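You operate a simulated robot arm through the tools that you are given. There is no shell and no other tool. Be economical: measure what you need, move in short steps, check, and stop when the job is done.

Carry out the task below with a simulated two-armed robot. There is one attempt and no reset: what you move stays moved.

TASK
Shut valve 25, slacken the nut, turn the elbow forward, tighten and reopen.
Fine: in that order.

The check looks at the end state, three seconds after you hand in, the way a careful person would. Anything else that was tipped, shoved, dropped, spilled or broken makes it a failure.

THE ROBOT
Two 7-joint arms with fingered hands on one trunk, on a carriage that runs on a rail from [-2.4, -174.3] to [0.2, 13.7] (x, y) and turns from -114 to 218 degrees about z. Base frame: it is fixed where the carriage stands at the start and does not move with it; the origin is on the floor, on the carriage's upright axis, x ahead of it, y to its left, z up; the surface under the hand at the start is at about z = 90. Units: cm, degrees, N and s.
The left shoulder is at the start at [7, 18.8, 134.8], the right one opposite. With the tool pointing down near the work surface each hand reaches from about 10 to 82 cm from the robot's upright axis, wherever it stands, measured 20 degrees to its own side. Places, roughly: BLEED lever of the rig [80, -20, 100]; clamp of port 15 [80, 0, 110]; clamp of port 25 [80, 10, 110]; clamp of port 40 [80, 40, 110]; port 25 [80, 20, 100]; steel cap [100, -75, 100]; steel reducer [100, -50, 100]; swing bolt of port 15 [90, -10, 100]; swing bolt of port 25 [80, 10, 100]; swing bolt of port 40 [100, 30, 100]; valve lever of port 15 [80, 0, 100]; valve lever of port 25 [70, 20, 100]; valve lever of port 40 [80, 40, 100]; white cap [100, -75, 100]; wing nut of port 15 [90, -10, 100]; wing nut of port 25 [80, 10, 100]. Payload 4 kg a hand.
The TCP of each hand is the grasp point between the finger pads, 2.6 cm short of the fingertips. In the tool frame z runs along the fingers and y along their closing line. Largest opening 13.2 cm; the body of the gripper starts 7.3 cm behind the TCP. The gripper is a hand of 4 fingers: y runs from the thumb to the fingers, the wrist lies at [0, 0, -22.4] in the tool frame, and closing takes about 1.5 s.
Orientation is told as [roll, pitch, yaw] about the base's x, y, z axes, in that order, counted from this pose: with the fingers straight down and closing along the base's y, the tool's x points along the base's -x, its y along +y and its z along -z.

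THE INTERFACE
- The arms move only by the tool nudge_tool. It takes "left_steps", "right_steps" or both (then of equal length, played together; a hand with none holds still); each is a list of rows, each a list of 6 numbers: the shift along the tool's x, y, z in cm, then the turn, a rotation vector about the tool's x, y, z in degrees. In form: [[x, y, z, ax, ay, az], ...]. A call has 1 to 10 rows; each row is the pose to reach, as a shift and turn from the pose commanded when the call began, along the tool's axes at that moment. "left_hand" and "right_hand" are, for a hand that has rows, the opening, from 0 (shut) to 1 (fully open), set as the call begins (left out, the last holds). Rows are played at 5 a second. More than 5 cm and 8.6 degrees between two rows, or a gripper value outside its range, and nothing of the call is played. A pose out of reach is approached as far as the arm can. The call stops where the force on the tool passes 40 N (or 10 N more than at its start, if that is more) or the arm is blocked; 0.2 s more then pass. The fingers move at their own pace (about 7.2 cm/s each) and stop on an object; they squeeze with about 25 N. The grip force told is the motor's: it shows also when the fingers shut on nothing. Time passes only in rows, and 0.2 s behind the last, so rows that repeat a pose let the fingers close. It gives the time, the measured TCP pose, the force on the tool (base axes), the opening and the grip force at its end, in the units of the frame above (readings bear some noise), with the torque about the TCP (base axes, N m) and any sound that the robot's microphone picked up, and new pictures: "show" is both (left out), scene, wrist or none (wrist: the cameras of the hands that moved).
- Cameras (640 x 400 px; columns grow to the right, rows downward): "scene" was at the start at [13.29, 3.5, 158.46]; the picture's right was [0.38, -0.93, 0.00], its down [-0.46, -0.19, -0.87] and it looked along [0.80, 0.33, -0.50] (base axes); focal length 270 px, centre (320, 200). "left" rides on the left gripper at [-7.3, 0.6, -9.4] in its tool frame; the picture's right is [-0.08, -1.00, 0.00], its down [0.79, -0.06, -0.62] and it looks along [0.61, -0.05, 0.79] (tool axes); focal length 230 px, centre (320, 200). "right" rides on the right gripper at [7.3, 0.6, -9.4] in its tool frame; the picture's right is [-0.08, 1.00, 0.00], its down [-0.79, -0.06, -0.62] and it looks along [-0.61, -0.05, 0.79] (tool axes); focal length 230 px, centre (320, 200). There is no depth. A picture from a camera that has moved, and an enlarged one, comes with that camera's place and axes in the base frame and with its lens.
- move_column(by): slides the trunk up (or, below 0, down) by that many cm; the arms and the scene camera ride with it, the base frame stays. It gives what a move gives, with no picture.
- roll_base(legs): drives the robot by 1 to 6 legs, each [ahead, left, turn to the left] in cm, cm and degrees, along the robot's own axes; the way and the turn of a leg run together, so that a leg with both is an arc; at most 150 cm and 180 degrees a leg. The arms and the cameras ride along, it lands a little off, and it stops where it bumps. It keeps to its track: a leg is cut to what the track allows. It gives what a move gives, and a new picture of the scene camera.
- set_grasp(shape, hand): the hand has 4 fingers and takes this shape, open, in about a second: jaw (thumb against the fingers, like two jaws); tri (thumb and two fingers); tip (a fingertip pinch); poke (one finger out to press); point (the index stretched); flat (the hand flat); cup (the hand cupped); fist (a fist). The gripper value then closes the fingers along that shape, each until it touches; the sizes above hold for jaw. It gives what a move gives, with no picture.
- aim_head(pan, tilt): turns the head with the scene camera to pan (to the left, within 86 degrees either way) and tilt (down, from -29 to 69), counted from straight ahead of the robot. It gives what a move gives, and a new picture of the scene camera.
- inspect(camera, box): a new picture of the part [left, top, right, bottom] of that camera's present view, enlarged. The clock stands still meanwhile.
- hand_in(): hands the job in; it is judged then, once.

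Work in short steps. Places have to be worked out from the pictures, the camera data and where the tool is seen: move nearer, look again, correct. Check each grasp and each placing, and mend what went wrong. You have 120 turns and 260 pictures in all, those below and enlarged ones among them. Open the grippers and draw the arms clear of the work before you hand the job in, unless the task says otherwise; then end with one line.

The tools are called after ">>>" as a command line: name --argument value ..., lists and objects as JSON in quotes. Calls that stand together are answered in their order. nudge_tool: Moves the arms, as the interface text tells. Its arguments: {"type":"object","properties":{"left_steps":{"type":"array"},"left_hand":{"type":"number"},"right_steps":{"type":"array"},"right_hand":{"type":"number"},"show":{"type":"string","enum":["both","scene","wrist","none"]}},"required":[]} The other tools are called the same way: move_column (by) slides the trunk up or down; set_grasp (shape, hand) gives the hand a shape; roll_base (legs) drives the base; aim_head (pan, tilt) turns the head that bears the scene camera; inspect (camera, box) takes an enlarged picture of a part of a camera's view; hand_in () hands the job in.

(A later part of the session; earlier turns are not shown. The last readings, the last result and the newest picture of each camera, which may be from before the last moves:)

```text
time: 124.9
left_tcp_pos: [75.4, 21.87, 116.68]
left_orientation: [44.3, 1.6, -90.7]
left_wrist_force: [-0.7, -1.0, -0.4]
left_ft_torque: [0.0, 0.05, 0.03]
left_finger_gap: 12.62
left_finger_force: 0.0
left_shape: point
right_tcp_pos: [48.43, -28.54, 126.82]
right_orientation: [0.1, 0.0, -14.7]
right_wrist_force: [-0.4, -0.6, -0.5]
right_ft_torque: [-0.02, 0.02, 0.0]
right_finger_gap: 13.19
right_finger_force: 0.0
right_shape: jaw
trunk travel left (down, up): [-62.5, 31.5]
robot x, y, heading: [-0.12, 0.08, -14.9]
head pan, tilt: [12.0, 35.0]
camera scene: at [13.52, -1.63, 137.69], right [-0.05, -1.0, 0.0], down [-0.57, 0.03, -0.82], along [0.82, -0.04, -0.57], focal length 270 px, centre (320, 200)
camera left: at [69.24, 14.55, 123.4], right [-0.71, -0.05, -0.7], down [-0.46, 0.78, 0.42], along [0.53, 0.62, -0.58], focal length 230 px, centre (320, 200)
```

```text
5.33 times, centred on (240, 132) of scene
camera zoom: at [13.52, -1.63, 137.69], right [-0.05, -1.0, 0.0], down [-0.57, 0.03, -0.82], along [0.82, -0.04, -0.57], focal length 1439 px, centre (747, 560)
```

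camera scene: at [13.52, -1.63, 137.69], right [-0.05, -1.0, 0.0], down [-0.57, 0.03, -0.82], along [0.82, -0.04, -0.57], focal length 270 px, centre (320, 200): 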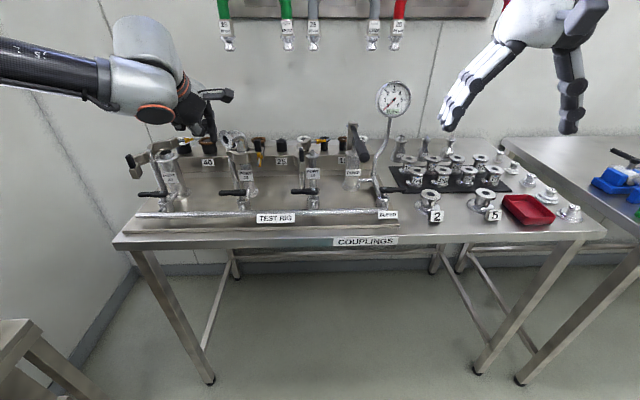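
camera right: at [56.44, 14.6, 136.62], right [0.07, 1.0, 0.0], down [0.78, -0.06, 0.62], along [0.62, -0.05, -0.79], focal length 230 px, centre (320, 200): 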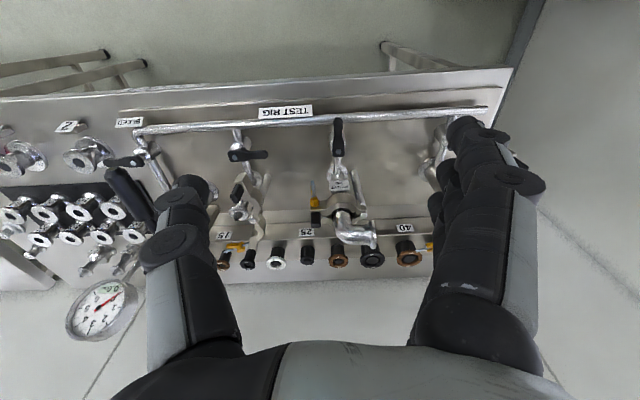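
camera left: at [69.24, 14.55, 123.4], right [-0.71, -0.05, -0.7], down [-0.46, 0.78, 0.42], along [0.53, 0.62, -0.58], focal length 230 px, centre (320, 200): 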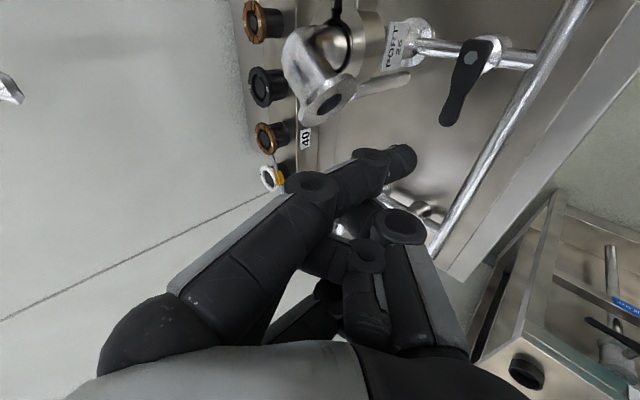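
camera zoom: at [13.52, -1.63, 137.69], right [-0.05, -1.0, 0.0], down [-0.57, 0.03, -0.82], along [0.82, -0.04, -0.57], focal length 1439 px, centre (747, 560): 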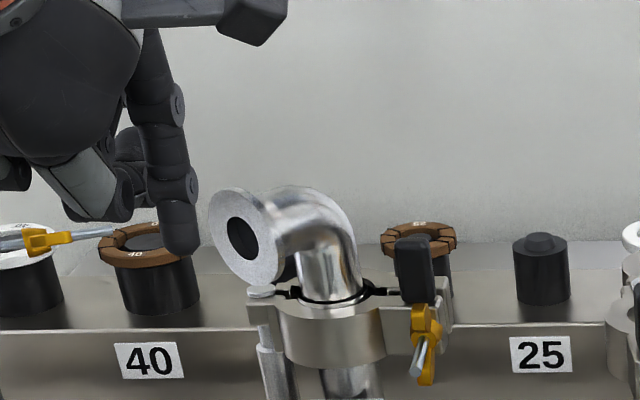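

The elbow is already ~60° round, and the pointed index makes a nice vertical post (tip ≈ (73, 19.3, 113.6)). I move it to the left-rear of the flange, then push right.

>>> nudge_tool --left_steps '[[3, 0, 0, 0, 0, 0], [4.9, 0.8, 2, 0, 0, 0], [4.9, 1.8, 5, 0, 0, 0], [4.9, 2.8, 7.5, 0, 0, 0], [4.9, 3.5, 8.8, 0, 0, 0]]' --show "wrist"

>>> inspect --camera "scene" --box '[190, 105, 290, 170]'

```text
time: 126.1
left_tcp_pos: [84.55, 26.88, 112.86]
left_orientation: [44.3, 1.6, -90.9]
left_wrist_force: [-0.7, -0.3, 0.5]
left_ft_torque: [0.0, -0.02, -0.01]
left_finger_gap: 12.61
left_finger_force: 0.0
left_shape: point
right_tcp_pos: [48.58, -28.51, 126.74]
right_orientation: [0.0, 0.1, -14.7]
right_wrist_force: [-0.8, -0.1, -1.0]
right_ft_torque: [0.01, -0.01, -0.01]
right_finger_gap: 13.19
right_finger_force: 0.1
right_shape: jaw
trunk travel left (down, up): [-62.5, 31.5]
robot x, y, heading: [-0.02, 0.09, -14.6]
head pan, tilt: [12.0, 35.0]
camera left: at [78.38, 19.55, 119.59], right [-0.71, -0.05, -0.7], down [-0.46, 0.78, 0.42], along [0.52, 0.62, -0.58], focal length 230 px, centre (320, 200)
```

left: 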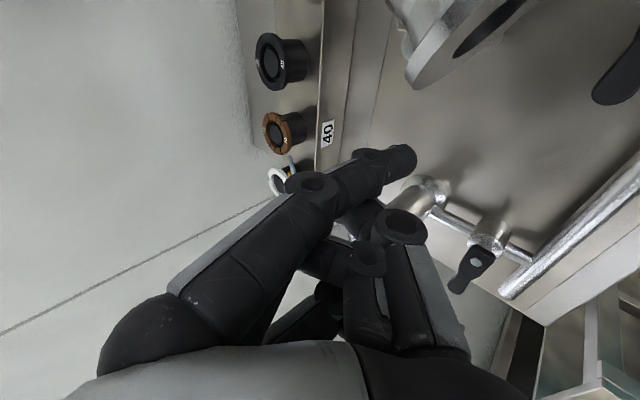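

```text
6.15 times, centred on (240, 138) of scene
camera zoom: at [13.61, -1.65, 137.68], right [-0.05, -1.0, 0.0], down [-0.57, 0.03, -0.82], along [0.82, -0.04, -0.57], focal length 1660 px, centre (812, 585)
```

zoom: 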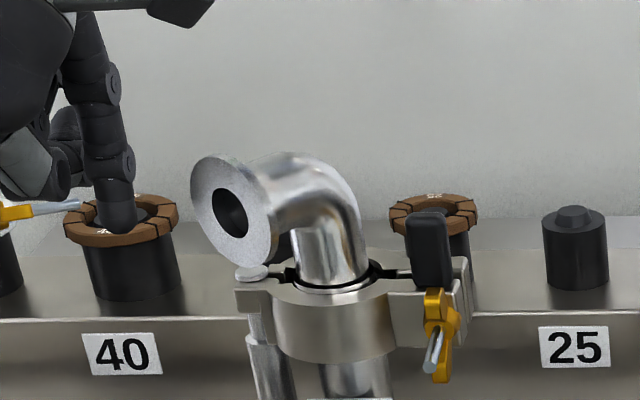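

Finger is just left of the flange. I go 1 cm further in and push −y by 4 cm in small steps.

>>> nudge_tool --left_steps '[[0, 0.6, 0.6, 0, 0, 0], [-1, 0.6, 0.6, 0, 0, 0], [-2, 0.6, 0.6, 0, 0, 0], [-2.8, 0.4, 0.4, 0, 0, 0], [-3.5, 0.2, 0.2, 0, 0, 0]]' --show "none"

>>> inspect --camera "left" --box '[240, 0, 540, 220]'

>>> inspect --camera "scene" --box '[190, 105, 290, 170]'

```text
time: 127.3
left_tcp_pos: [84.81, 23.32, 112.71]
left_orientation: [44.3, 1.7, -90.8]
left_wrist_force: [-0.7, 0.9, 0.2]
left_ft_torque: [-0.02, -0.02, 0.0]
left_finger_gap: 0.01
left_finger_force: 0.0
left_shape: point
right_tcp_pos: [48.5, -28.52, 126.86]
right_orientation: [0.0, 0.0, -14.7]
right_wrist_force: [0.2, -0.6, 0.0]
right_ft_torque: [-0.01, 0.04, 0.0]
right_finger_gap: 13.19
right_finger_force: 0.1
right_shape: jaw
trunk travel left (down, up): [-62.5, 31.5]
robot x, y, heading: [0.48, -0.07, -14.6]
head pan, tilt: [12.0, 35.0]
```

```text
1.82 times, centred on (390, 110) of left
camera zoom: at [78.52, 16.0, 119.49], right [-0.71, -0.05, -0.7], down [-0.46, 0.78, 0.42], along [0.53, 0.62, -0.58], focal length 418 px, centre (193, 364)
```

zoom: 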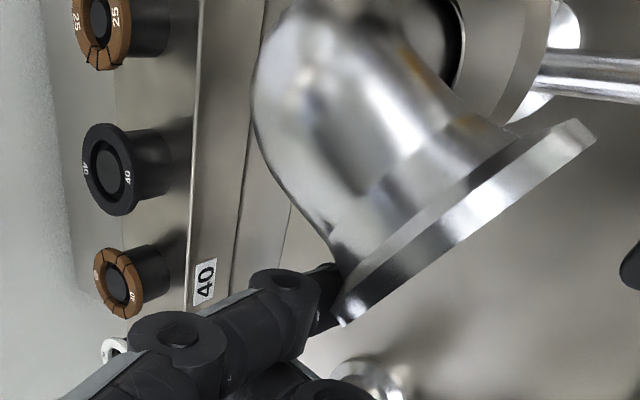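

```text
6.15 times, centred on (240, 138) of scene
camera zoom: at [13.53, -1.62, 137.69], right [-0.05, -1.0, 0.0], down [-0.57, 0.03, -0.82], along [0.82, -0.04, -0.57], focal length 1660 px, centre (812, 585)
```

zoom: 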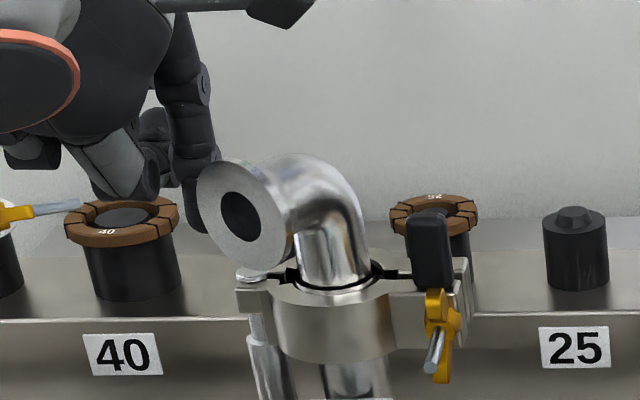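

It moves with nearly no force. I continue: −y 2.5 cm and slightly toward the front.

>>> nudge_tool --left_steps '[[-0.8, -0.2, -0.2, 0, 0, 0], [-1.5, -0.4, -0.4, 0, 0, 0], [-2.1, -0.6, -0.6, 0, 0, 0], [-2.7, -0.8, -0.8, 0, 0, 0]]' --show "none"

>>> inspect --camera "left" --box '[240, 0, 540, 220]'

>>> inspect --camera "scene" --box '[190, 105, 290, 170]'

```text
time: 128.3
left_tcp_pos: [83.5, 21.18, 112.6]
left_orientation: [44.4, 1.5, -90.6]
left_wrist_force: [0.6, 13.2, 0.6]
left_ft_torque: [0.2, 0.01, -0.19]
left_finger_gap: 0.0
left_finger_force: 0.1
left_shape: point
right_tcp_pos: [48.55, -28.16, 126.9]
right_orientation: [-0.1, 0.0, -14.5]
right_wrist_force: [0.2, -0.3, -0.1]
right_ft_torque: [0.04, 0.0, 0.01]
right_finger_gap: 13.17
right_finger_force: 0.1
right_shape: jaw
trunk travel left (down, up): [-62.5, 31.5]
robot x, y, heading: [0.21, -0.11, -14.7]
head pan, tilt: [12.0, 35.0]
```

```text
1.82 times, centred on (390, 110) of left
camera zoom: at [77.3, 13.8, 119.42], right [-0.71, -0.05, -0.7], down [-0.47, 0.78, 0.42], along [0.52, 0.62, -0.58], focal length 418 px, centre (193, 364)
```

zoom: 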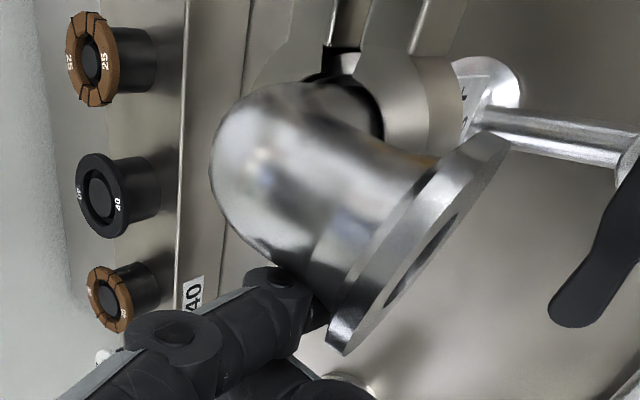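

```text
6.15 times, centred on (240, 138) of scene
camera zoom: at [13.54, -1.26, 137.7], right [-0.05, -1.0, 0.0], down [-0.57, 0.02, -0.82], along [0.82, -0.04, -0.57], focal length 1660 px, centre (812, 585)
```

zoom: 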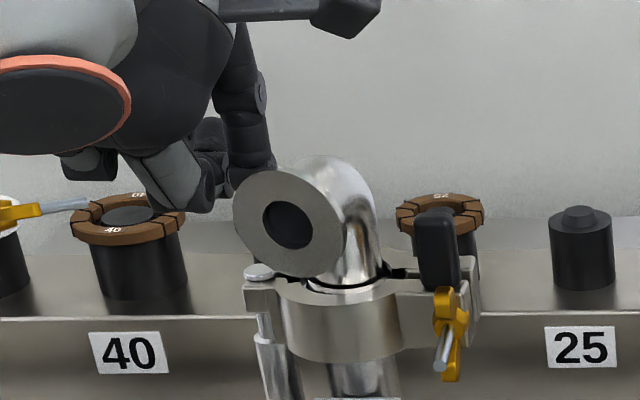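

Mouth now ≈ (80.6, 17.6): about 78° round. A bit more: −y 1.3 cm.

>>> nudge_tool --left_steps '[[-0.5, -0.1, -0.1, 0, 0, 0], [-1.0, -0.2, -0.2, 0, 0, 0], [-1.4, -0.3, -0.3, 0, 0, 0]]' --show "none"

>>> inspect --camera "scene" --box '[190, 105, 290, 170]'

```text
time: 128.9
left_tcp_pos: [83.27, 20.97, 112.6]
left_orientation: [44.3, 1.9, -89.8]
left_wrist_force: [2.1, 25.0, 4.1]
left_ft_torque: [0.41, 0.05, -0.42]
left_finger_gap: 0.0
left_finger_force: 0.0
left_shape: point
right_tcp_pos: [48.59, -28.12, 126.83]
right_orientation: [0.1, 0.1, -14.5]
right_wrist_force: [0.0, -0.3, -0.7]
right_ft_torque: [0.01, 0.01, -0.05]
right_finger_gap: 13.18
right_finger_force: 0.1
right_shape: jaw
trunk travel left (down, up): [-62.5, 31.5]
robot x, y, heading: [0.07, -0.17, -14.5]
head pan, tilt: [12.0, 35.0]
stopped in row 3 (left hand): the force on the tool passed its limit at 43 N (the readings are from after the stop); the commanded pose is now the measured one
```

```text
6.15 times, centred on (240, 138) of scene
camera zoom: at [13.56, -1.4, 137.68], right [-0.04, -1.0, 0.0], down [-0.57, 0.02, -0.82], along [0.82, -0.04, -0.57], focal length 1660 px, centre (812, 585)
```

zoom: 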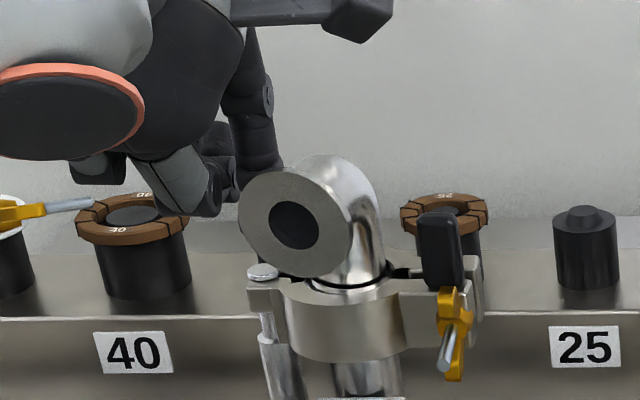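

Stopped at 43 N (finger likely against the neck/hinge, near the axis); elbow ≈82°. I move the finger out and forward so that it pushes on the flange's left rim instead.

>>> nudge_tool --left_steps '[[1.2, 0, 0, 0, 0, 0], [2.6, 0, 0, 0, 0, 0], [2.6, -0.8, -0.8, 0, 0, 0], [2.6, -1.5, -1.5, 0, 0, 0], [1.6, -1.5, -1.5, 0, 0, 0]]' --show "none"

>>> inspect --camera "left" --box '[240, 0, 540, 220]'

>>> inspect --camera "scene" --box '[190, 105, 290, 170]'

```text
time: 130.2
left_tcp_pos: [81.13, 21.95, 112.57]
left_orientation: [44.3, 1.7, -90.2]
left_wrist_force: [0.1, 0.4, -0.4]
left_ft_torque: [0.01, 0.01, -0.02]
left_finger_gap: 12.62
left_finger_force: 0.0
left_shape: point
right_tcp_pos: [48.56, -28.46, 126.75]
right_orientation: [0.1, 0.0, -14.6]
right_wrist_force: [-0.9, 0.4, 0.2]
right_ft_torque: [-0.02, -0.04, -0.02]
right_finger_gap: 13.18
right_finger_force: 0.1
right_shape: jaw
trunk travel left (down, up): [-62.5, 31.5]
robot x, y, heading: [0.07, -0.4, -14.4]
head pan, tilt: [12.0, 35.0]
```

```text
1.82 times, centred on (390, 110) of left
camera zoom: at [74.95, 14.43, 119.37], right [-0.71, -0.05, -0.7], down [-0.47, 0.77, 0.42], along [0.52, 0.63, -0.58], focal length 418 px, centre (193, 364)
```

zoom: 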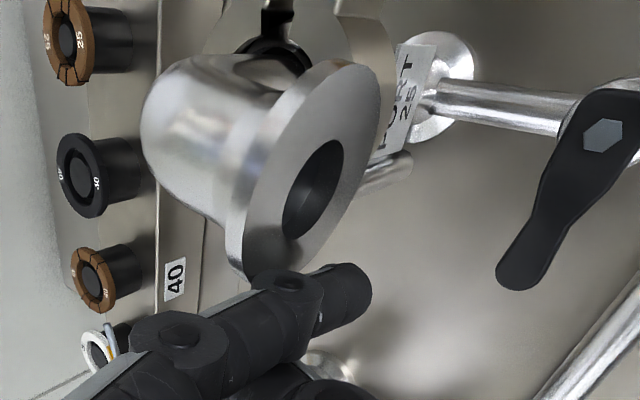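

```text
6.15 times, centred on (240, 138) of scene
camera zoom: at [13.57, -1.58, 137.68], right [-0.05, -1.0, 0.0], down [-0.57, 0.03, -0.82], along [0.82, -0.04, -0.57], focal length 1660 px, centre (812, 585)
```

zoom: 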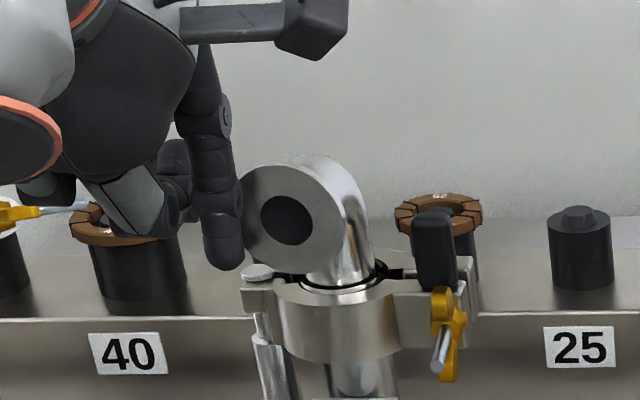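

The finger touches the flange's left rim; the elbow is ≈85° round. I push 0.7 cm more.

>>> nudge_tool --left_steps '[[-0.4, 0.2, 0.2, 0, 0, 0], [-0.8, 0.2, 0.2, 0, 0, 0]]' --show "none"

>>> inspect --camera "scene" --box '[190, 105, 290, 170]'

```text
time: 130.8
left_tcp_pos: [81.41, 21.14, 112.55]
left_orientation: [44.5, 1.7, -90.3]
left_wrist_force: [-0.7, 1.2, 0.4]
left_ft_torque: [-0.01, -0.01, -0.01]
left_finger_gap: 12.63
left_finger_force: 0.1
left_shape: point
right_tcp_pos: [48.55, -28.31, 126.94]
right_orientation: [0.0, 0.1, -14.6]
right_wrist_force: [0.2, -0.2, 0.1]
right_ft_torque: [0.01, 0.01, 0.01]
right_finger_gap: 13.18
right_finger_force: 0.1
right_shape: jaw
trunk travel left (down, up): [-62.5, 31.5]
robot x, y, heading: [0.02, 0.17, -14.6]
head pan, tilt: [12.0, 35.0]
```

```text
6.15 times, centred on (240, 138) of scene
camera zoom: at [13.52, -1.54, 137.69], right [-0.05, -1.0, 0.0], down [-0.57, 0.03, -0.82], along [0.82, -0.04, -0.57], focal length 1660 px, centre (812, 585)
```

zoom: 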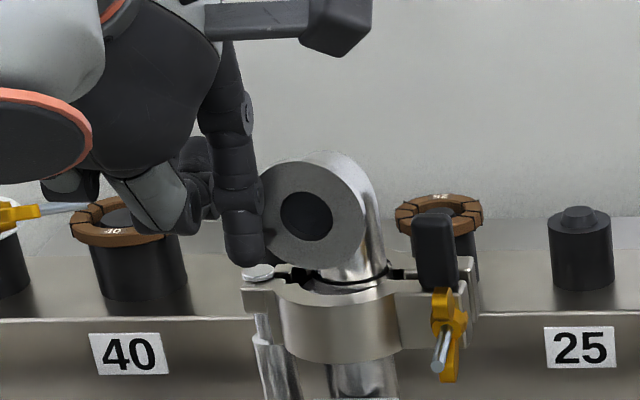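

Now the mouth faces straight to the front (within a few degrees). I take the finger away sideways, go back to jaw shape, and return to the nut for tightening (clockwise).

>>> nudge_tool --left_steps '[[1.5, 0, 0, 0, 0, 0], [3, 0, 0, 0, 0, 0], [3, 0, -4, 0, 0, 0], [3, 0, -8, 0, 0, 0]]' --show "none"

>>> set_grasp --hand "left" --shape "jaw"

>>> nudge_tool --left_steps '[[-2, -2.6, 0.5, -7.5, 0, 0], [-4, -5.1, 1, -15, 0, 0], [-6, -7.7, 1.5, -22.5, 0, 0], [-8, -10.2, 2, -30, 0, 0], [-10, -12.8, 2.5, -37.5, 0, 0], [-11.8, -15.3, 2.9, -45, 0, 0]]' --left_hand 0.22 --show "none"

>>> nudge_tool --left_steps '[[0, 0, 0, 0, 0, 8.4], [0, 0, 0, 0, 0, 16.8], [0, 0, 0, 0, 0, 25.2], [0, 0, 0, 0, 0, 33.6], [0, 0, 0, 0, 0, 42], [0, 0, 0, 0, 0, 50.4], [0, 0, 0, 0, 0, 58.8], [0, 0, 0, 0, 0, 67.2], [0, 0, 0, 0, 0, 75.6], [0, 0, 0, 0, 0, 84]]'

>>> inspect --camera "left" --box '[270, 30, 410, 170]'

>>> inspect --camera "scene" --box '[215, 110, 295, 170]'

```text
time: 131.8
left_tcp_pos: [75.57, 24.08, 118.52]
left_orientation: [44.4, 1.8, -90.2]
left_wrist_force: [-0.3, 0.3, 0.9]
left_ft_torque: [0.01, 0.04, 0.01]
left_finger_gap: 12.62
left_finger_force: 0.0
left_shape: point
right_tcp_pos: [48.39, -28.45, 126.84]
right_orientation: [0.0, -0.1, -14.6]
right_wrist_force: [-0.5, -0.4, 0.2]
right_ft_torque: [-0.03, 0.0, -0.02]
right_finger_gap: 13.17
right_finger_force: 0.2
right_shape: jaw
trunk travel left (down, up): [-62.5, 31.5]
robot x, y, heading: [-0.16, -0.04, -14.5]
head pan, tilt: [12.0, 35.0]
```

```text
time: 132.7
left_tcp_pos: [75.67, 24.16, 118.4]
left_orientation: [44.3, 1.9, -90.2]
left_wrist_force: [-0.4, 0.0, 0.2]
left_ft_torque: [-0.03, 0.0, 0.0]
left_finger_gap: 13.19
left_finger_force: 0.1
left_shape: jaw
right_tcp_pos: [48.49, -28.44, 126.91]
right_orientation: [0.0, 0.0, -14.5]
right_wrist_force: [0.2, -0.1, 0.3]
right_ft_torque: [-0.03, -0.02, 0.01]
right_finger_gap: 13.18
right_finger_force: 0.0
right_shape: jaw
trunk travel left (down, up): [-62.5, 31.5]
robot x, y, heading: [0.18, -0.14, -14.8]
head pan, tilt: [12.0, 35.0]
```

```text
time: 134.1
left_tcp_pos: [66.74, 12.81, 105.51]
left_orientation: [89.4, 1.7, -90.3]
left_wrist_force: [-0.1, -0.2, 0.3]
left_ft_torque: [0.03, -0.01, 0.02]
left_finger_gap: 2.93
left_finger_force: 0.1
left_shape: jaw
right_tcp_pos: [48.62, -28.47, 126.68]
right_orientation: [0.1, 0.1, -14.6]
right_wrist_force: [0.0, -0.1, -0.2]
right_ft_torque: [0.03, 0.02, -0.02]
right_finger_gap: 13.21
right_finger_force: 0.2
right_shape: jaw
trunk travel left (down, up): [-62.5, 31.5]
robot x, y, heading: [0.18, 0.41, -14.8]
head pan, tilt: [12.0, 35.0]
```

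```text
time: 136.2
left_tcp_pos: [66.74, 12.62, 105.24]
left_orientation: [80.7, 85.9, -99.4]
left_wrist_force: [-0.8, -0.6, 0.1]
left_ft_torque: [-0.01, 0.01, 0.02]
left_finger_gap: 2.94
left_finger_force: 0.1
left_shape: jaw
right_tcp_pos: [48.54, -28.4, 126.81]
right_orientation: [-0.1, 0.0, -14.6]
right_wrist_force: [-0.1, 0.1, 0.3]
right_ft_torque: [0.02, -0.01, 0.05]
right_finger_gap: 13.18
right_finger_force: 0.1
right_shape: jaw
trunk travel left (down, up): [-62.5, 31.5]
robot x, y, heading: [0.33, 0.08, -14.5]
head pan, tilt: [12.0, 35.0]
camera scene: at [13.54, -1.56, 137.69], right [-0.05, -1.0, 0.0], down [-0.57, 0.03, -0.82], along [0.82, -0.04, -0.57], focal length 270 px, centre (320, 200)
camera left: at [57.4, 11.64, 98.1], right [0.0, 0.99, -0.15], down [-0.61, 0.12, 0.79], along [0.79, 0.09, 0.6], focal length 230 px, centre (320, 200)
```

scene: 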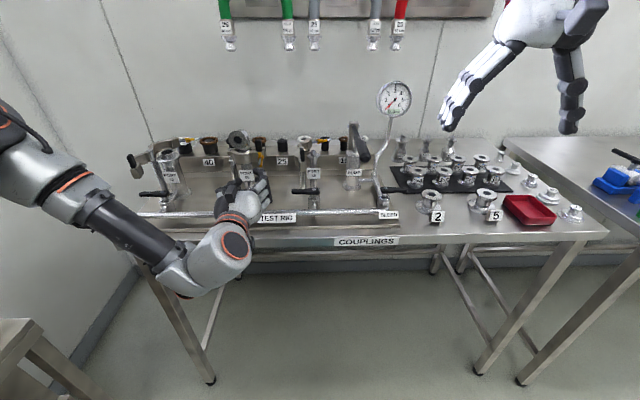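
left: 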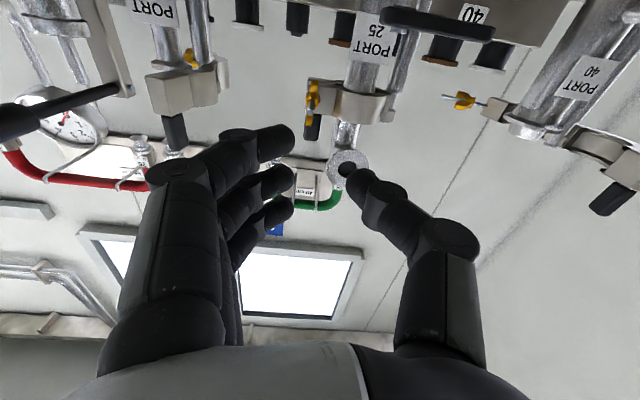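

```text
2.86 times, centred on (340, 100) of left
camera zoom: at [57.4, 11.64, 98.1], right [0.0, 0.99, -0.15], down [-0.61, 0.12, 0.79], along [0.79, 0.09, 0.6], focal length 657 px, centre (263, 486)
```

zoom: 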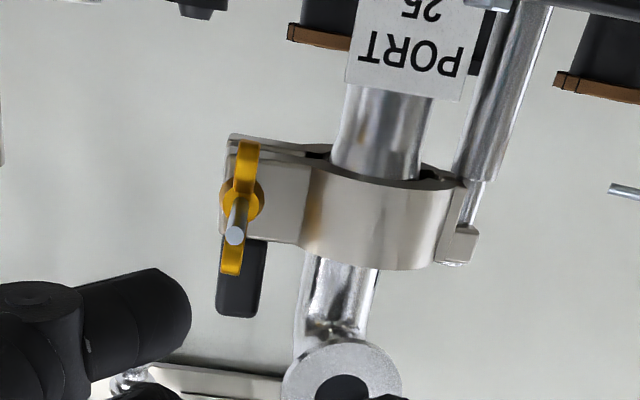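

```text
6.67 times, centred on (255, 140) of scene
camera zoom: at [13.54, -1.56, 137.69], right [-0.05, -1.0, 0.0], down [-0.57, 0.03, -0.82], along [0.82, -0.04, -0.57], focal length 1798 px, centre (753, 600)
```

zoom: 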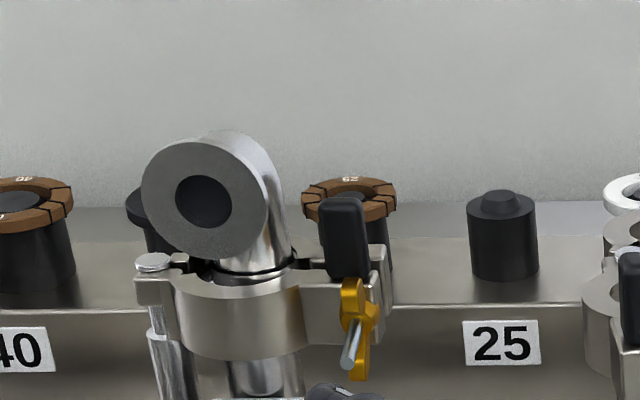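

Mouth faces the front (≈(81, 16.8) vs axis y≈16.5). Now tighten: approach the upright wings at roll 86°, close, and turn clockwise +95°.

>>> nudge_tool --left_steps '[[-0.4, 0.4, 4.5, 0, 0, 0], [-0.8, 0.78, 9, 0, 0, 0], [-0.8, 0.78, 11.5, 0, 0, 0], [-0.8, 0.78, 13.5, 0, 0, 0]]' --show "none"

>>> nudge_tool --left_steps '[[0, 0, 0, 0, 0, 0], [0, 0, 0, 0, 0, 0], [0, 0, 0, 0, 0, 0], [0, 0, 0, 0, 0, 0], [0, 0, 0, 0, 0, 0]]' --left_hand 0 --show "none"

>>> inspect --camera "left" --box '[220, 60, 420, 220]'

>>> nudge_tool --left_steps '[[0, 0, 0, 0, 0, 8], [0, 0, 0, 0, 0, 16], [0, 0, 0, 0, 0, 24], [0, 0, 0, 0, 0, 32], [0, 0, 0, 0, 0, 40], [0, 0, 0, 0, 0, 48]]' --show "none"

>>> inspect --camera "left" --box '[220, 60, 420, 220]'

```text
time: 137.2
left_tcp_pos: [80.35, 11.64, 104.54]
left_orientation: [81.1, 85.8, -99.3]
left_wrist_force: [-2.0, -1.7, -0.9]
left_ft_torque: [-0.03, -0.01, 0.01]
left_finger_gap: 2.82
left_finger_force: 0.1
left_shape: jaw
right_tcp_pos: [48.51, -28.38, 126.83]
right_orientation: [0.0, 0.1, -14.7]
right_wrist_force: [0.1, -0.1, 0.1]
right_ft_torque: [0.01, -0.02, 0.01]
right_finger_gap: 13.21
right_finger_force: 0.0
right_shape: jaw
trunk travel left (down, up): [-62.5, 31.5]
robot x, y, heading: [-0.09, 0.28, -14.6]
head pan, tilt: [12.0, 35.0]
```

```text
time: 138.4
left_tcp_pos: [80.11, 11.73, 104.71]
left_orientation: [81.7, 85.7, -98.5]
left_wrist_force: [4.3, -5.3, 4.6]
left_ft_torque: [0.02, -0.07, -0.06]
left_finger_gap: 0.57
left_finger_force: 24.7
left_shape: jaw
right_tcp_pos: [48.54, -28.55, 126.84]
right_orientation: [0.0, 0.0, -14.6]
right_wrist_force: [0.0, 0.2, -1.0]
right_ft_torque: [-0.01, -0.02, -0.01]
right_finger_gap: 13.21
right_finger_force: 0.1
right_shape: jaw
trunk travel left (down, up): [-62.5, 31.5]
robot x, y, heading: [0.09, -0.15, -14.5]
head pan, tilt: [12.0, 35.0]
```

```text
2.50 times, centred on (320, 140) of left
camera zoom: at [70.87, 10.68, 97.36], right [0.0, 0.99, -0.15], down [-0.61, 0.12, 0.78], along [0.79, 0.09, 0.6], focal length 575 px, centre (320, 350)
```

zoom: 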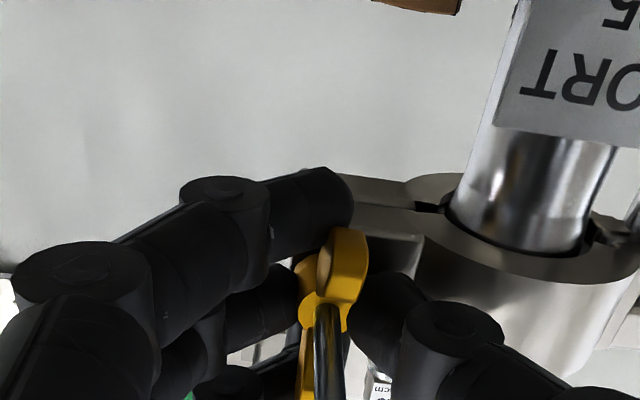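

```text
time: 139.8
left_tcp_pos: [80.28, 11.38, 104.45]
left_orientation: [-89.0, 45.9, 90.3]
left_wrist_force: [1.6, -14.1, 5.7]
left_ft_torque: [-0.33, -0.02, -0.31]
left_finger_gap: 0.57
left_finger_force: 25.3
left_shape: jaw
right_tcp_pos: [48.39, -28.67, 126.76]
right_orientation: [0.1, -0.1, -14.6]
right_wrist_force: [-0.4, -0.4, 0.4]
right_ft_torque: [0.02, 0.0, 0.03]
right_finger_gap: 13.18
right_finger_force: 0.1
right_shape: jaw
trunk travel left (down, up): [-62.5, 31.5]
robot x, y, heading: [0.0, -0.36, -14.4]
head pan, tilt: [12.0, 35.0]
```

```text
2.50 times, centred on (320, 140) of left
camera zoom: at [70.9, 16.18, 98.85], right [0.01, 0.77, 0.64], down [-0.61, -0.5, 0.61], along [0.79, -0.4, 0.47], focal length 575 px, centre (320, 350)
```

zoom: 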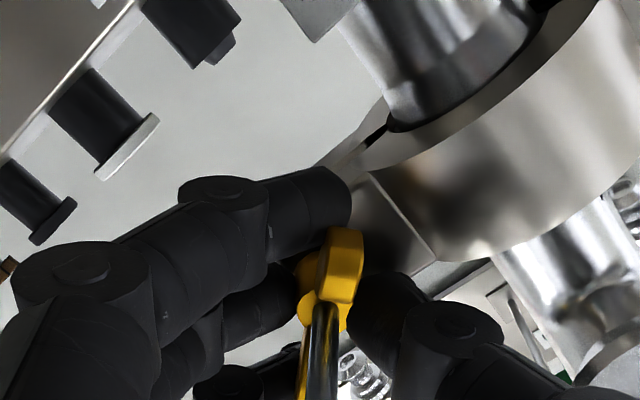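

The nut turns clockwise cleanly with the hand. I continue +50°, then release and back off.

>>> nudge_tool --left_steps '[[0, 0, 0, 0, 0, 8], [0, 0, 0, 0, 0, 16], [0, 0, 0, 0, 0, 24], [0, 0, 0, 0, 0, 32], [0, 0, 0, 0, 0, 40], [0, 0, 0, 0, 0, 48], [0, 0, 0, 0, 0, 53]]' --show "none"

>>> nudge_tool --left_steps '[[0, 0, 0, 0, 0, 0], [0, 0, 0, 0, 0, 0], [0, 0, 0, 0, 0, 0], [0, 0, -4, 0, 0, 0], [0, 0, -8, 0, 0, 0], [0, 0, -12, 0, 0, 0]]' --left_hand 0.28 --show "none"

>>> inspect --camera "left" --box '[240, 60, 400, 200]'

>>> nudge_tool --left_steps '[[0, 0, 0, 0, 0, -8.5], [0, 0, 0, 0, 0, -17], [0, 0, 0, 0, 0, -25.5], [0, 0, 0, 0, 0, -34], [0, 0, 0, 0, 0, -42.5], [0, 0, 0, 0, 0, -51], [0, 0, 0, 0, 0, -59.5], [0, 0, 0, 0, 0, -68], [0, 0, 0, 0, 0, -76.5], [0, 0, 0, 0, 0, -85]]' --show "none"

>>> nudge_tool --left_steps '[[0, 0, 0, 0, 0, -8.5], [0, 0, 0, 0, 0, -17], [0, 0, 0, 0, 0, -25.5], [0, 0, 0, 0, 0, -34], [0, 0, 0, 0, 0, -42.5], [0, 0, 0, 0, 0, -51], [0, 0, 0, 0, 0, -59.5], [0, 0, 0, 0, 0, -68], [0, 0, 0, 0, 0, -76.5], [0, 0, 0, 0, 0, -85]]' --show "wrist"

>>> inspect --camera "left" --box '[260, 40, 420, 200]'

```text
time: 141.0
left_tcp_pos: [80.1, 11.33, 104.43]
left_orientation: [-89.2, 11.9, 89.2]
left_wrist_force: [-2.5, -7.8, -0.3]
left_ft_torque: [-0.21, 0.22, -0.27]
left_finger_gap: 0.43
left_finger_force: 25.0
left_shape: jaw
right_tcp_pos: [48.36, -28.23, 126.92]
right_orientation: [-0.1, 0.0, -14.6]
right_wrist_force: [0.0, 0.2, 0.2]
right_ft_torque: [-0.04, 0.0, -0.02]
right_finger_gap: 13.2
right_finger_force: 0.0
right_shape: jaw
trunk travel left (down, up): [-62.5, 31.5]
robot x, y, heading: [0.04, -0.1, -14.6]
head pan, tilt: [12.0, 35.0]
stopped in row 5 (left hand): the force on the tool passed its limit at 41 N (the readings are from after the stop); the commanded pose is now the measured one
```

```text
time: 142.4
left_tcp_pos: [68.17, 11.37, 104.3]
left_orientation: [-89.2, 11.7, 89.4]
left_wrist_force: [0.1, 0.4, -0.6]
left_ft_torque: [0.03, 0.02, 0.01]
left_finger_gap: 3.63
left_finger_force: 0.1
left_shape: jaw
right_tcp_pos: [48.32, -28.5, 126.95]
right_orientation: [0.0, 0.0, -14.7]
right_wrist_force: [-0.5, 0.2, 0.2]
right_ft_torque: [-0.04, -0.03, 0.02]
right_finger_gap: 13.21
right_finger_force: 0.1
right_shape: jaw
trunk travel left (down, up): [-62.5, 31.5]
robot x, y, heading: [-0.0, -0.07, -14.7]
head pan, tilt: [12.0, 35.0]
```

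```text
2.86 times, centred on (320, 130) of left
camera zoom: at [58.92, 18.63, 102.31], right [0.02, 0.28, 0.96], down [-0.62, -0.75, 0.23], along [0.78, -0.6, 0.16], focal length 657 px, centre (320, 400)
```

zoom: 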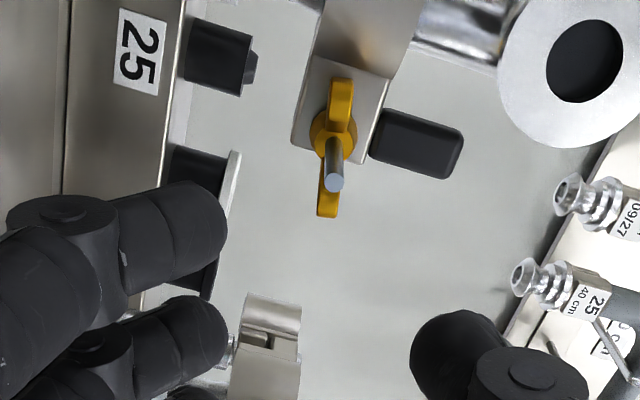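

```text
time: 144.6
left_tcp_pos: [68.09, 11.47, 104.6]
left_orientation: [83.4, 83.1, -97.4]
left_wrist_force: [0.1, -0.4, 1.0]
left_ft_torque: [0.02, 0.0, 0.01]
left_finger_gap: 3.64
left_finger_force: 0.0
left_shape: jaw
right_tcp_pos: [48.45, -28.51, 126.8]
right_orientation: [0.0, 0.0, -14.6]
right_wrist_force: [-0.2, -1.1, 0.1]
right_ft_torque: [0.0, 0.0, 0.01]
right_finger_gap: 13.19
right_finger_force: 0.1
right_shape: jaw
trunk travel left (down, up): [-62.5, 31.5]
robot x, y, heading: [0.09, -0.01, -14.9]
head pan, tilt: [12.0, 35.0]
```

```text
time: 146.8
left_tcp_pos: [68.36, 11.5, 104.55]
left_orientation: [89.2, -1.9, -90.7]
left_wrist_force: [0.2, -0.1, -0.3]
left_ft_torque: [0.01, 0.01, 0.04]
left_finger_gap: 3.64
left_finger_force: 0.1
left_shape: jaw
right_tcp_pos: [48.52, -28.52, 126.85]
right_orientation: [0.0, 0.0, -14.7]
right_wrist_force: [-0.6, -0.4, 0.5]
right_ft_torque: [0.04, -0.02, 0.01]
right_finger_gap: 13.16
right_finger_force: 0.2
right_shape: jaw
trunk travel left (down, up): [-62.5, 31.5]
robot x, y, heading: [-0.02, 0.24, -14.8]
head pan, tilt: [12.0, 35.0]
camera left: at [58.86, 4.34, 105.39], right [-0.02, -0.11, -0.99], down [-0.61, 0.79, -0.08], along [0.79, 0.6, -0.08], focal length 230 px, centre (320, 200)
```

left: 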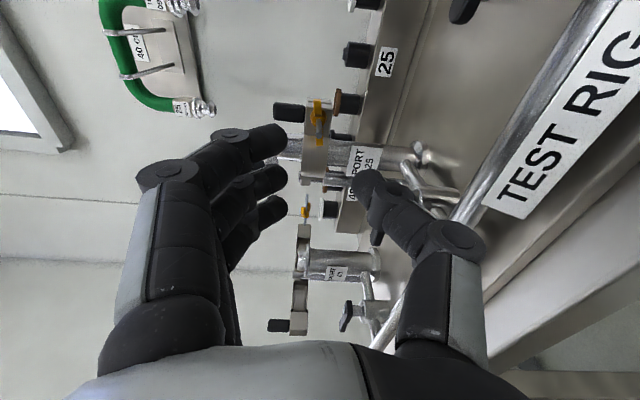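

```text
2.50 times, centred on (340, 120) of left
camera zoom: at [58.86, 4.34, 105.39], right [-0.02, -0.11, -0.99], down [-0.61, 0.79, -0.08], along [0.79, 0.6, -0.08], focal length 575 px, centre (270, 400)
```

zoom: 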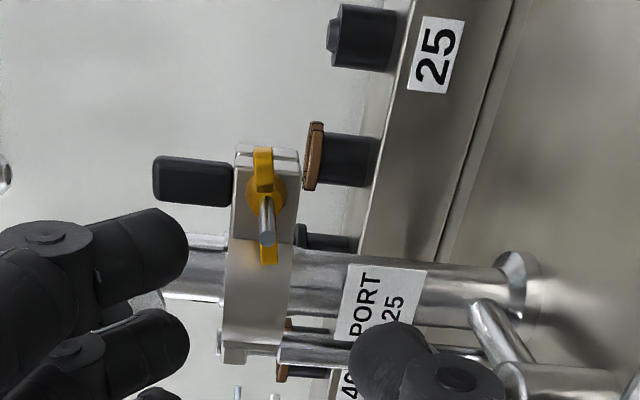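

Nut went ~85° clockwise (wings now level). I'm back at roll −2°, aligned for a long stroke: approach, close, turn +160°.

>>> nudge_tool --left_steps '[[0.2, 0, 4.5, 0, 0, 0], [0.4, 0, 9, 0, 0, 0], [0.4, 0, 11.7, 0, 0, 0]]' --show "none"

>>> nudge_tool --left_steps '[[0, 0, 0, 0, 0, 0], [0, 0, 0, 0, 0, 0], [0, 0, 0, 0, 0, 0], [0, 0, 0, 0, 0, 0], [0, 0, 0, 0, 0, 0]]' --left_hand 0 --show "none"

>>> inspect --camera "left" --box '[220, 60, 420, 220]'

>>> nudge_tool --left_steps '[[0, 0, 0, 0, 0, 8], [0, 0, 0, 0, 0, 16], [0, 0, 0, 0, 0, 24], [0, 0, 0, 0, 0, 32], [0, 0, 0, 0, 0, 40], [0, 0, 0, 0, 0, 48], [0, 0, 0, 0, 0, 56], [0, 0, 0, 0, 0, 64], [0, 0, 0, 0, 0, 72], [0, 0, 0, 0, 0, 80]]' --show "none"

>>> inspect --camera "left" --box '[220, 60, 420, 220]'

```text
time: 147.6
left_tcp_pos: [79.85, 11.55, 104.28]
left_orientation: [89.3, -1.8, -90.7]
left_wrist_force: [-0.4, 0.3, 0.7]
left_ft_torque: [-0.02, 0.04, 0.02]
left_finger_gap: 3.64
left_finger_force: 0.0
left_shape: jaw
right_tcp_pos: [48.55, -28.53, 126.76]
right_orientation: [0.1, 0.0, -14.7]
right_wrist_force: [0.8, -0.3, -0.1]
right_ft_torque: [-0.02, 0.0, 0.01]
right_finger_gap: 13.2
right_finger_force: 0.1
right_shape: jaw
trunk travel left (down, up): [-62.5, 31.5]
robot x, y, heading: [0.24, -0.31, -15.0]
head pan, tilt: [12.0, 35.0]
```

```text
time: 148.8
left_tcp_pos: [79.78, 11.61, 104.28]
left_orientation: [89.1, -1.6, -90.8]
left_wrist_force: [-1.3, -4.7, -4.3]
left_ft_torque: [0.01, 0.08, -0.04]
left_finger_gap: 0.54
left_finger_force: 24.8
left_shape: jaw
right_tcp_pos: [48.58, -28.59, 126.76]
right_orientation: [-0.1, 0.0, -14.7]
right_wrist_force: [0.1, 0.2, 0.3]
right_ft_torque: [-0.01, 0.0, -0.01]
right_finger_gap: 13.21
right_finger_force: 0.0
right_shape: jaw
trunk travel left (down, up): [-62.5, 31.5]
robot x, y, heading: [-0.11, 0.48, -14.5]
head pan, tilt: [12.0, 35.0]
```

```text
2.50 times, centred on (320, 140) of left
camera zoom: at [70.34, 4.42, 105.1], right [-0.02, -0.11, -0.99], down [-0.61, 0.79, -0.07], along [0.79, 0.6, -0.08], focal length 575 px, centre (320, 350)
```

zoom: 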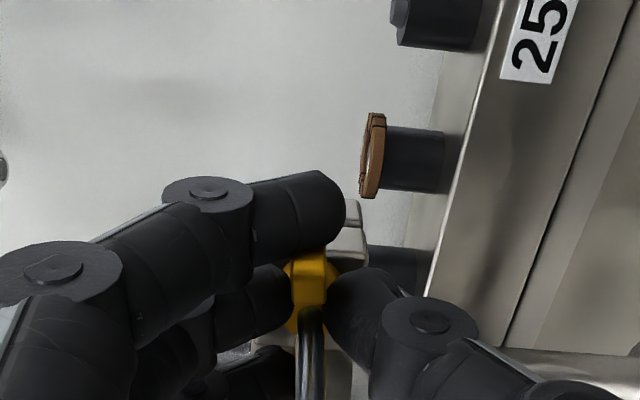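

```text
time: 151.0
left_tcp_pos: [80.08, 11.68, 104.11]
left_orientation: [85.5, 78.3, -95.2]
left_wrist_force: [-4.8, 3.1, -13.3]
left_ft_torque: [0.01, 0.18, 0.13]
left_finger_gap: 0.55
left_finger_force: 24.6
left_shape: jaw
right_tcp_pos: [48.62, -28.33, 126.66]
right_orientation: [-0.1, 0.0, -14.6]
right_wrist_force: [-0.7, 0.2, -0.5]
right_ft_torque: [0.0, 0.02, 0.01]
right_finger_gap: 13.18
right_finger_force: 0.2
right_shape: jaw
trunk travel left (down, up): [-62.5, 31.5]
robot x, y, heading: [0.11, -0.09, -14.9]
head pan, tilt: [12.0, 35.0]
```

```text
2.50 times, centred on (320, 140) of left
camera zoom: at [70.54, 9.92, 97.17], right [0.01, 0.96, -0.28], down [-0.6, 0.23, 0.77], along [0.8, 0.16, 0.58], focal length 575 px, centre (320, 350)
```

zoom: 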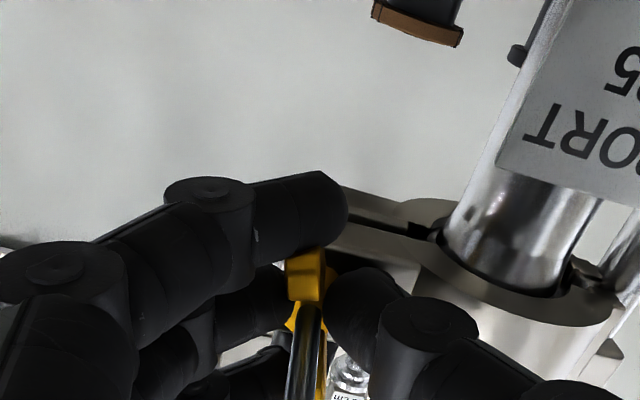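

The nut follows perfectly. I continue +85°, then release, back off and return the roll.

>>> nudge_tool --left_steps '[[0, 0, 0, 0, 0, 8], [0, 0, 0, 0, 0, 16], [0, 0, 0, 0, 0, 24], [0, 0, 0, 0, 0, 32], [0, 0, 0, 0, 0, 40], [0, 0, 0, 0, 0, 48], [0, 0, 0, 0, 0, 56], [0, 0, 0, 0, 0, 64], [0, 0, 0, 0, 0, 72], [0, 0, 0, 0, 0, 80]]' --show "none"

>>> inspect --camera "left" --box '[220, 60, 420, 220]'

>>> nudge_tool --left_steps '[[0, 0, 0, 0, 0, 0], [0, 0, 0, 0, 0, 0], [0, 0, 0, 0, 0, 0], [0, 0, -4, 0, 0, 0], [0, 0, -8, 0, 0, 0], [0, 0, -12, 0, 0, 0]]' --left_hand 0.28 --show "none"

>>> inspect --camera "left" --box '[240, 60, 400, 200]'

```text
time: 153.2
left_tcp_pos: [79.88, 11.78, 104.53]
left_orientation: [-89.4, 21.6, 89.5]
left_wrist_force: [0.8, 1.6, 13.0]
left_ft_torque: [-0.08, -0.19, 0.08]
left_finger_gap: 0.38
left_finger_force: 25.0
left_shape: jaw
right_tcp_pos: [48.32, -28.55, 126.94]
right_orientation: [0.0, -0.1, -14.5]
right_wrist_force: [0.0, 0.0, 0.6]
right_ft_torque: [0.02, 0.01, 0.0]
right_finger_gap: 13.19
right_finger_force: 0.1
right_shape: jaw
trunk travel left (down, up): [-62.5, 31.5]
robot x, y, heading: [-0.03, -0.44, -15.0]
head pan, tilt: [12.0, 35.0]
```

```text
2.50 times, centred on (320, 140) of left
camera zoom: at [70.51, 18.46, 101.37], right [0.01, 0.44, 0.9], down [-0.62, -0.7, 0.35], along [0.78, -0.56, 0.26], focal length 575 px, centre (320, 350)
```

zoom: 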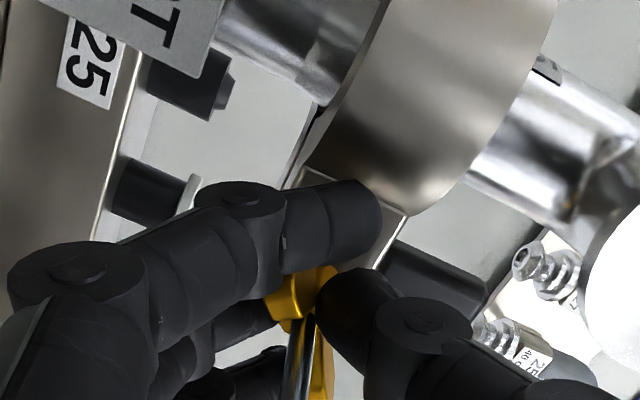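

```text
time: 154.6
left_tcp_pos: [67.9, 11.78, 104.53]
left_orientation: [-89.2, 21.6, 89.5]
left_wrist_force: [0.3, 0.0, -0.4]
left_ft_torque: [0.02, 0.03, -0.02]
left_finger_gap: 3.67
left_finger_force: 0.1
left_shape: jaw
right_tcp_pos: [48.53, -28.52, 126.92]
right_orientation: [0.0, 0.1, -14.7]
right_wrist_force: [-0.3, -0.8, -0.6]
right_ft_torque: [0.0, 0.0, -0.01]
right_finger_gap: 13.21
right_finger_force: 0.0
right_shape: jaw
trunk travel left (down, up): [-62.5, 31.5]
robot x, y, heading: [-0.25, 0.23, -15.0]
head pan, tilt: [12.0, 35.0]
```

```text
2.86 times, centred on (320, 130) of left
camera zoom: at [58.54, 18.49, 101.22], right [0.02, 0.44, 0.9], down [-0.62, -0.7, 0.35], along [0.78, -0.56, 0.26], focal length 657 px, centre (320, 400)
```

zoom: 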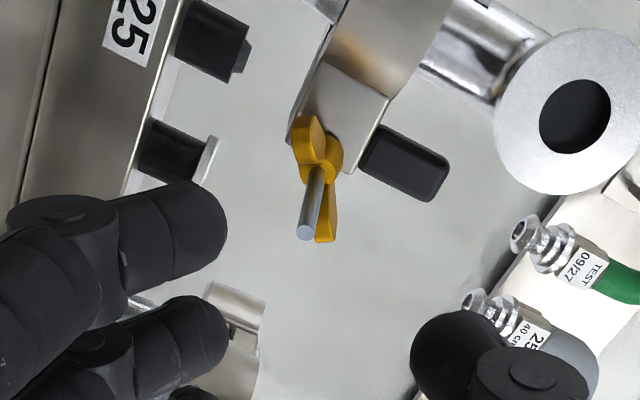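

Nut has gone ~240° back clockwise; ~115° remain. I roll back to ≈−26° for the last stroke.

>>> nudge_tool --left_steps '[[0, 0, 0, 0, 0, -8.5], [0, 0, 0, 0, 0, -17], [0, 0, 0, 0, 0, -25.5], [0, 0, 0, 0, 0, -34], [0, 0, 0, 0, 0, -42.5], [0, 0, 0, 0, 0, -51], [0, 0, 0, 0, 0, -59.5], [0, 0, 0, 0, 0, -68], [0, 0, 0, 0, 0, -76.5], [0, 0, 0, 0, 0, -85]]' --show "none"

>>> nudge_tool --left_steps '[[0, 0, 0, 0, 0, -8.5], [0, 0, 0, 0, 0, -17], [0, 0, 0, 0, 0, -25.5], [0, 0, 0, 0, 0, -34], [0, 0, 0, 0, 0, -42.5], [0, 0, 0, 0, 0, -51], [0, 0, 0, 0, 0, -59.5], [0, 0, 0, 0, 0, -68], [0, 0, 0, 0, 0, -76.5], [0, 0, 0, 0, 0, -85]]' --show "none"

>>> nudge_tool --left_steps '[[0, 0, 0, 0, 0, -7], [0, 0, 0, 0, 0, -14]]' --show "wrist"

>>> inspect --camera "left" --box '[260, 40, 420, 200]'

```text
time: 156.8
left_tcp_pos: [68.05, 11.85, 104.55]
left_orientation: [87.2, 73.0, -93.5]
left_wrist_force: [-0.2, 0.5, -1.0]
left_ft_torque: [0.01, 0.0, 0.02]
left_finger_gap: 3.65
left_finger_force: 0.1
left_shape: jaw
right_tcp_pos: [48.42, -28.49, 126.78]
right_orientation: [0.0, 0.0, -14.8]
right_wrist_force: [0.5, 0.4, -0.5]
right_ft_torque: [0.01, 0.01, -0.01]
right_finger_gap: 13.19
right_finger_force: 0.1
right_shape: jaw
trunk travel left (down, up): [-62.5, 31.5]
robot x, y, heading: [-0.09, 0.21, -14.5]
head pan, tilt: [12.0, 35.0]
```

```text
time: 159.0
left_tcp_pos: [68.02, 11.84, 104.4]
left_orientation: [89.2, -11.8, -90.6]
left_wrist_force: [0.4, -0.1, -0.1]
left_ft_torque: [-0.02, -0.01, -0.02]
left_finger_gap: 3.68
left_finger_force: 0.1
left_shape: jaw
right_tcp_pos: [48.39, -28.45, 126.75]
right_orientation: [0.0, 0.0, -14.5]
right_wrist_force: [-0.8, 0.1, 0.2]
right_ft_torque: [0.0, -0.04, 0.01]
right_finger_gap: 13.18
right_finger_force: 0.0
right_shape: jaw
trunk travel left (down, up): [-62.5, 31.5]
robot x, y, heading: [0.04, -0.19, -14.6]
head pan, tilt: [12.0, 35.0]
```

```text
time: 159.6
left_tcp_pos: [67.8, 11.86, 104.45]
left_orientation: [89.1, -25.8, -90.3]
left_wrist_force: [0.6, 0.0, 0.2]
left_ft_torque: [0.02, -0.02, 0.01]
left_finger_gap: 3.67
left_finger_force: 0.2
left_shape: jaw
right_tcp_pos: [48.48, -28.49, 126.77]
right_orientation: [0.0, 0.0, -14.7]
right_wrist_force: [-0.4, 0.4, 0.2]
right_ft_torque: [0.01, 0.0, -0.03]
right_finger_gap: 13.18
right_finger_force: 0.1
right_shape: jaw
trunk travel left (down, up): [-62.5, 31.5]
robot x, y, heading: [-0.3, 0.06, -14.8]
head pan, tilt: [12.0, 35.0]
camera left: at [58.57, 5.7, 108.16], right [-0.02, -0.5, -0.86], down [-0.61, 0.69, -0.39], along [0.79, 0.52, -0.32], focal length 230 px, centre (320, 200)
```

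left: 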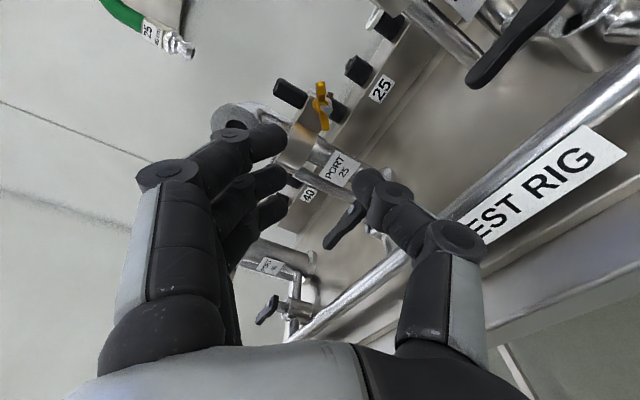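

```text
2.50 times, centred on (340, 120) of left
camera zoom: at [58.57, 5.7, 108.16], right [-0.02, -0.5, -0.86], down [-0.61, 0.69, -0.39], along [0.79, 0.52, -0.32], focal length 575 px, centre (270, 400)
```

zoom: 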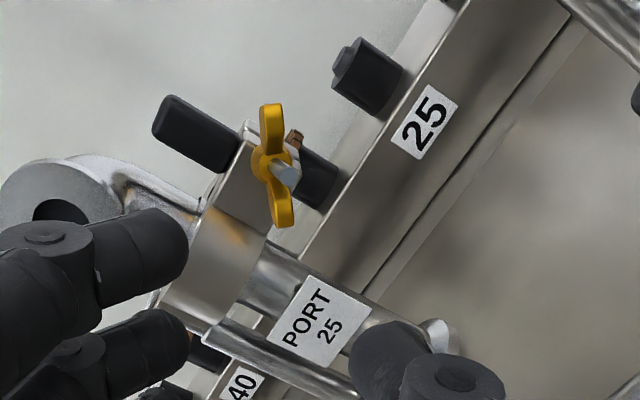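

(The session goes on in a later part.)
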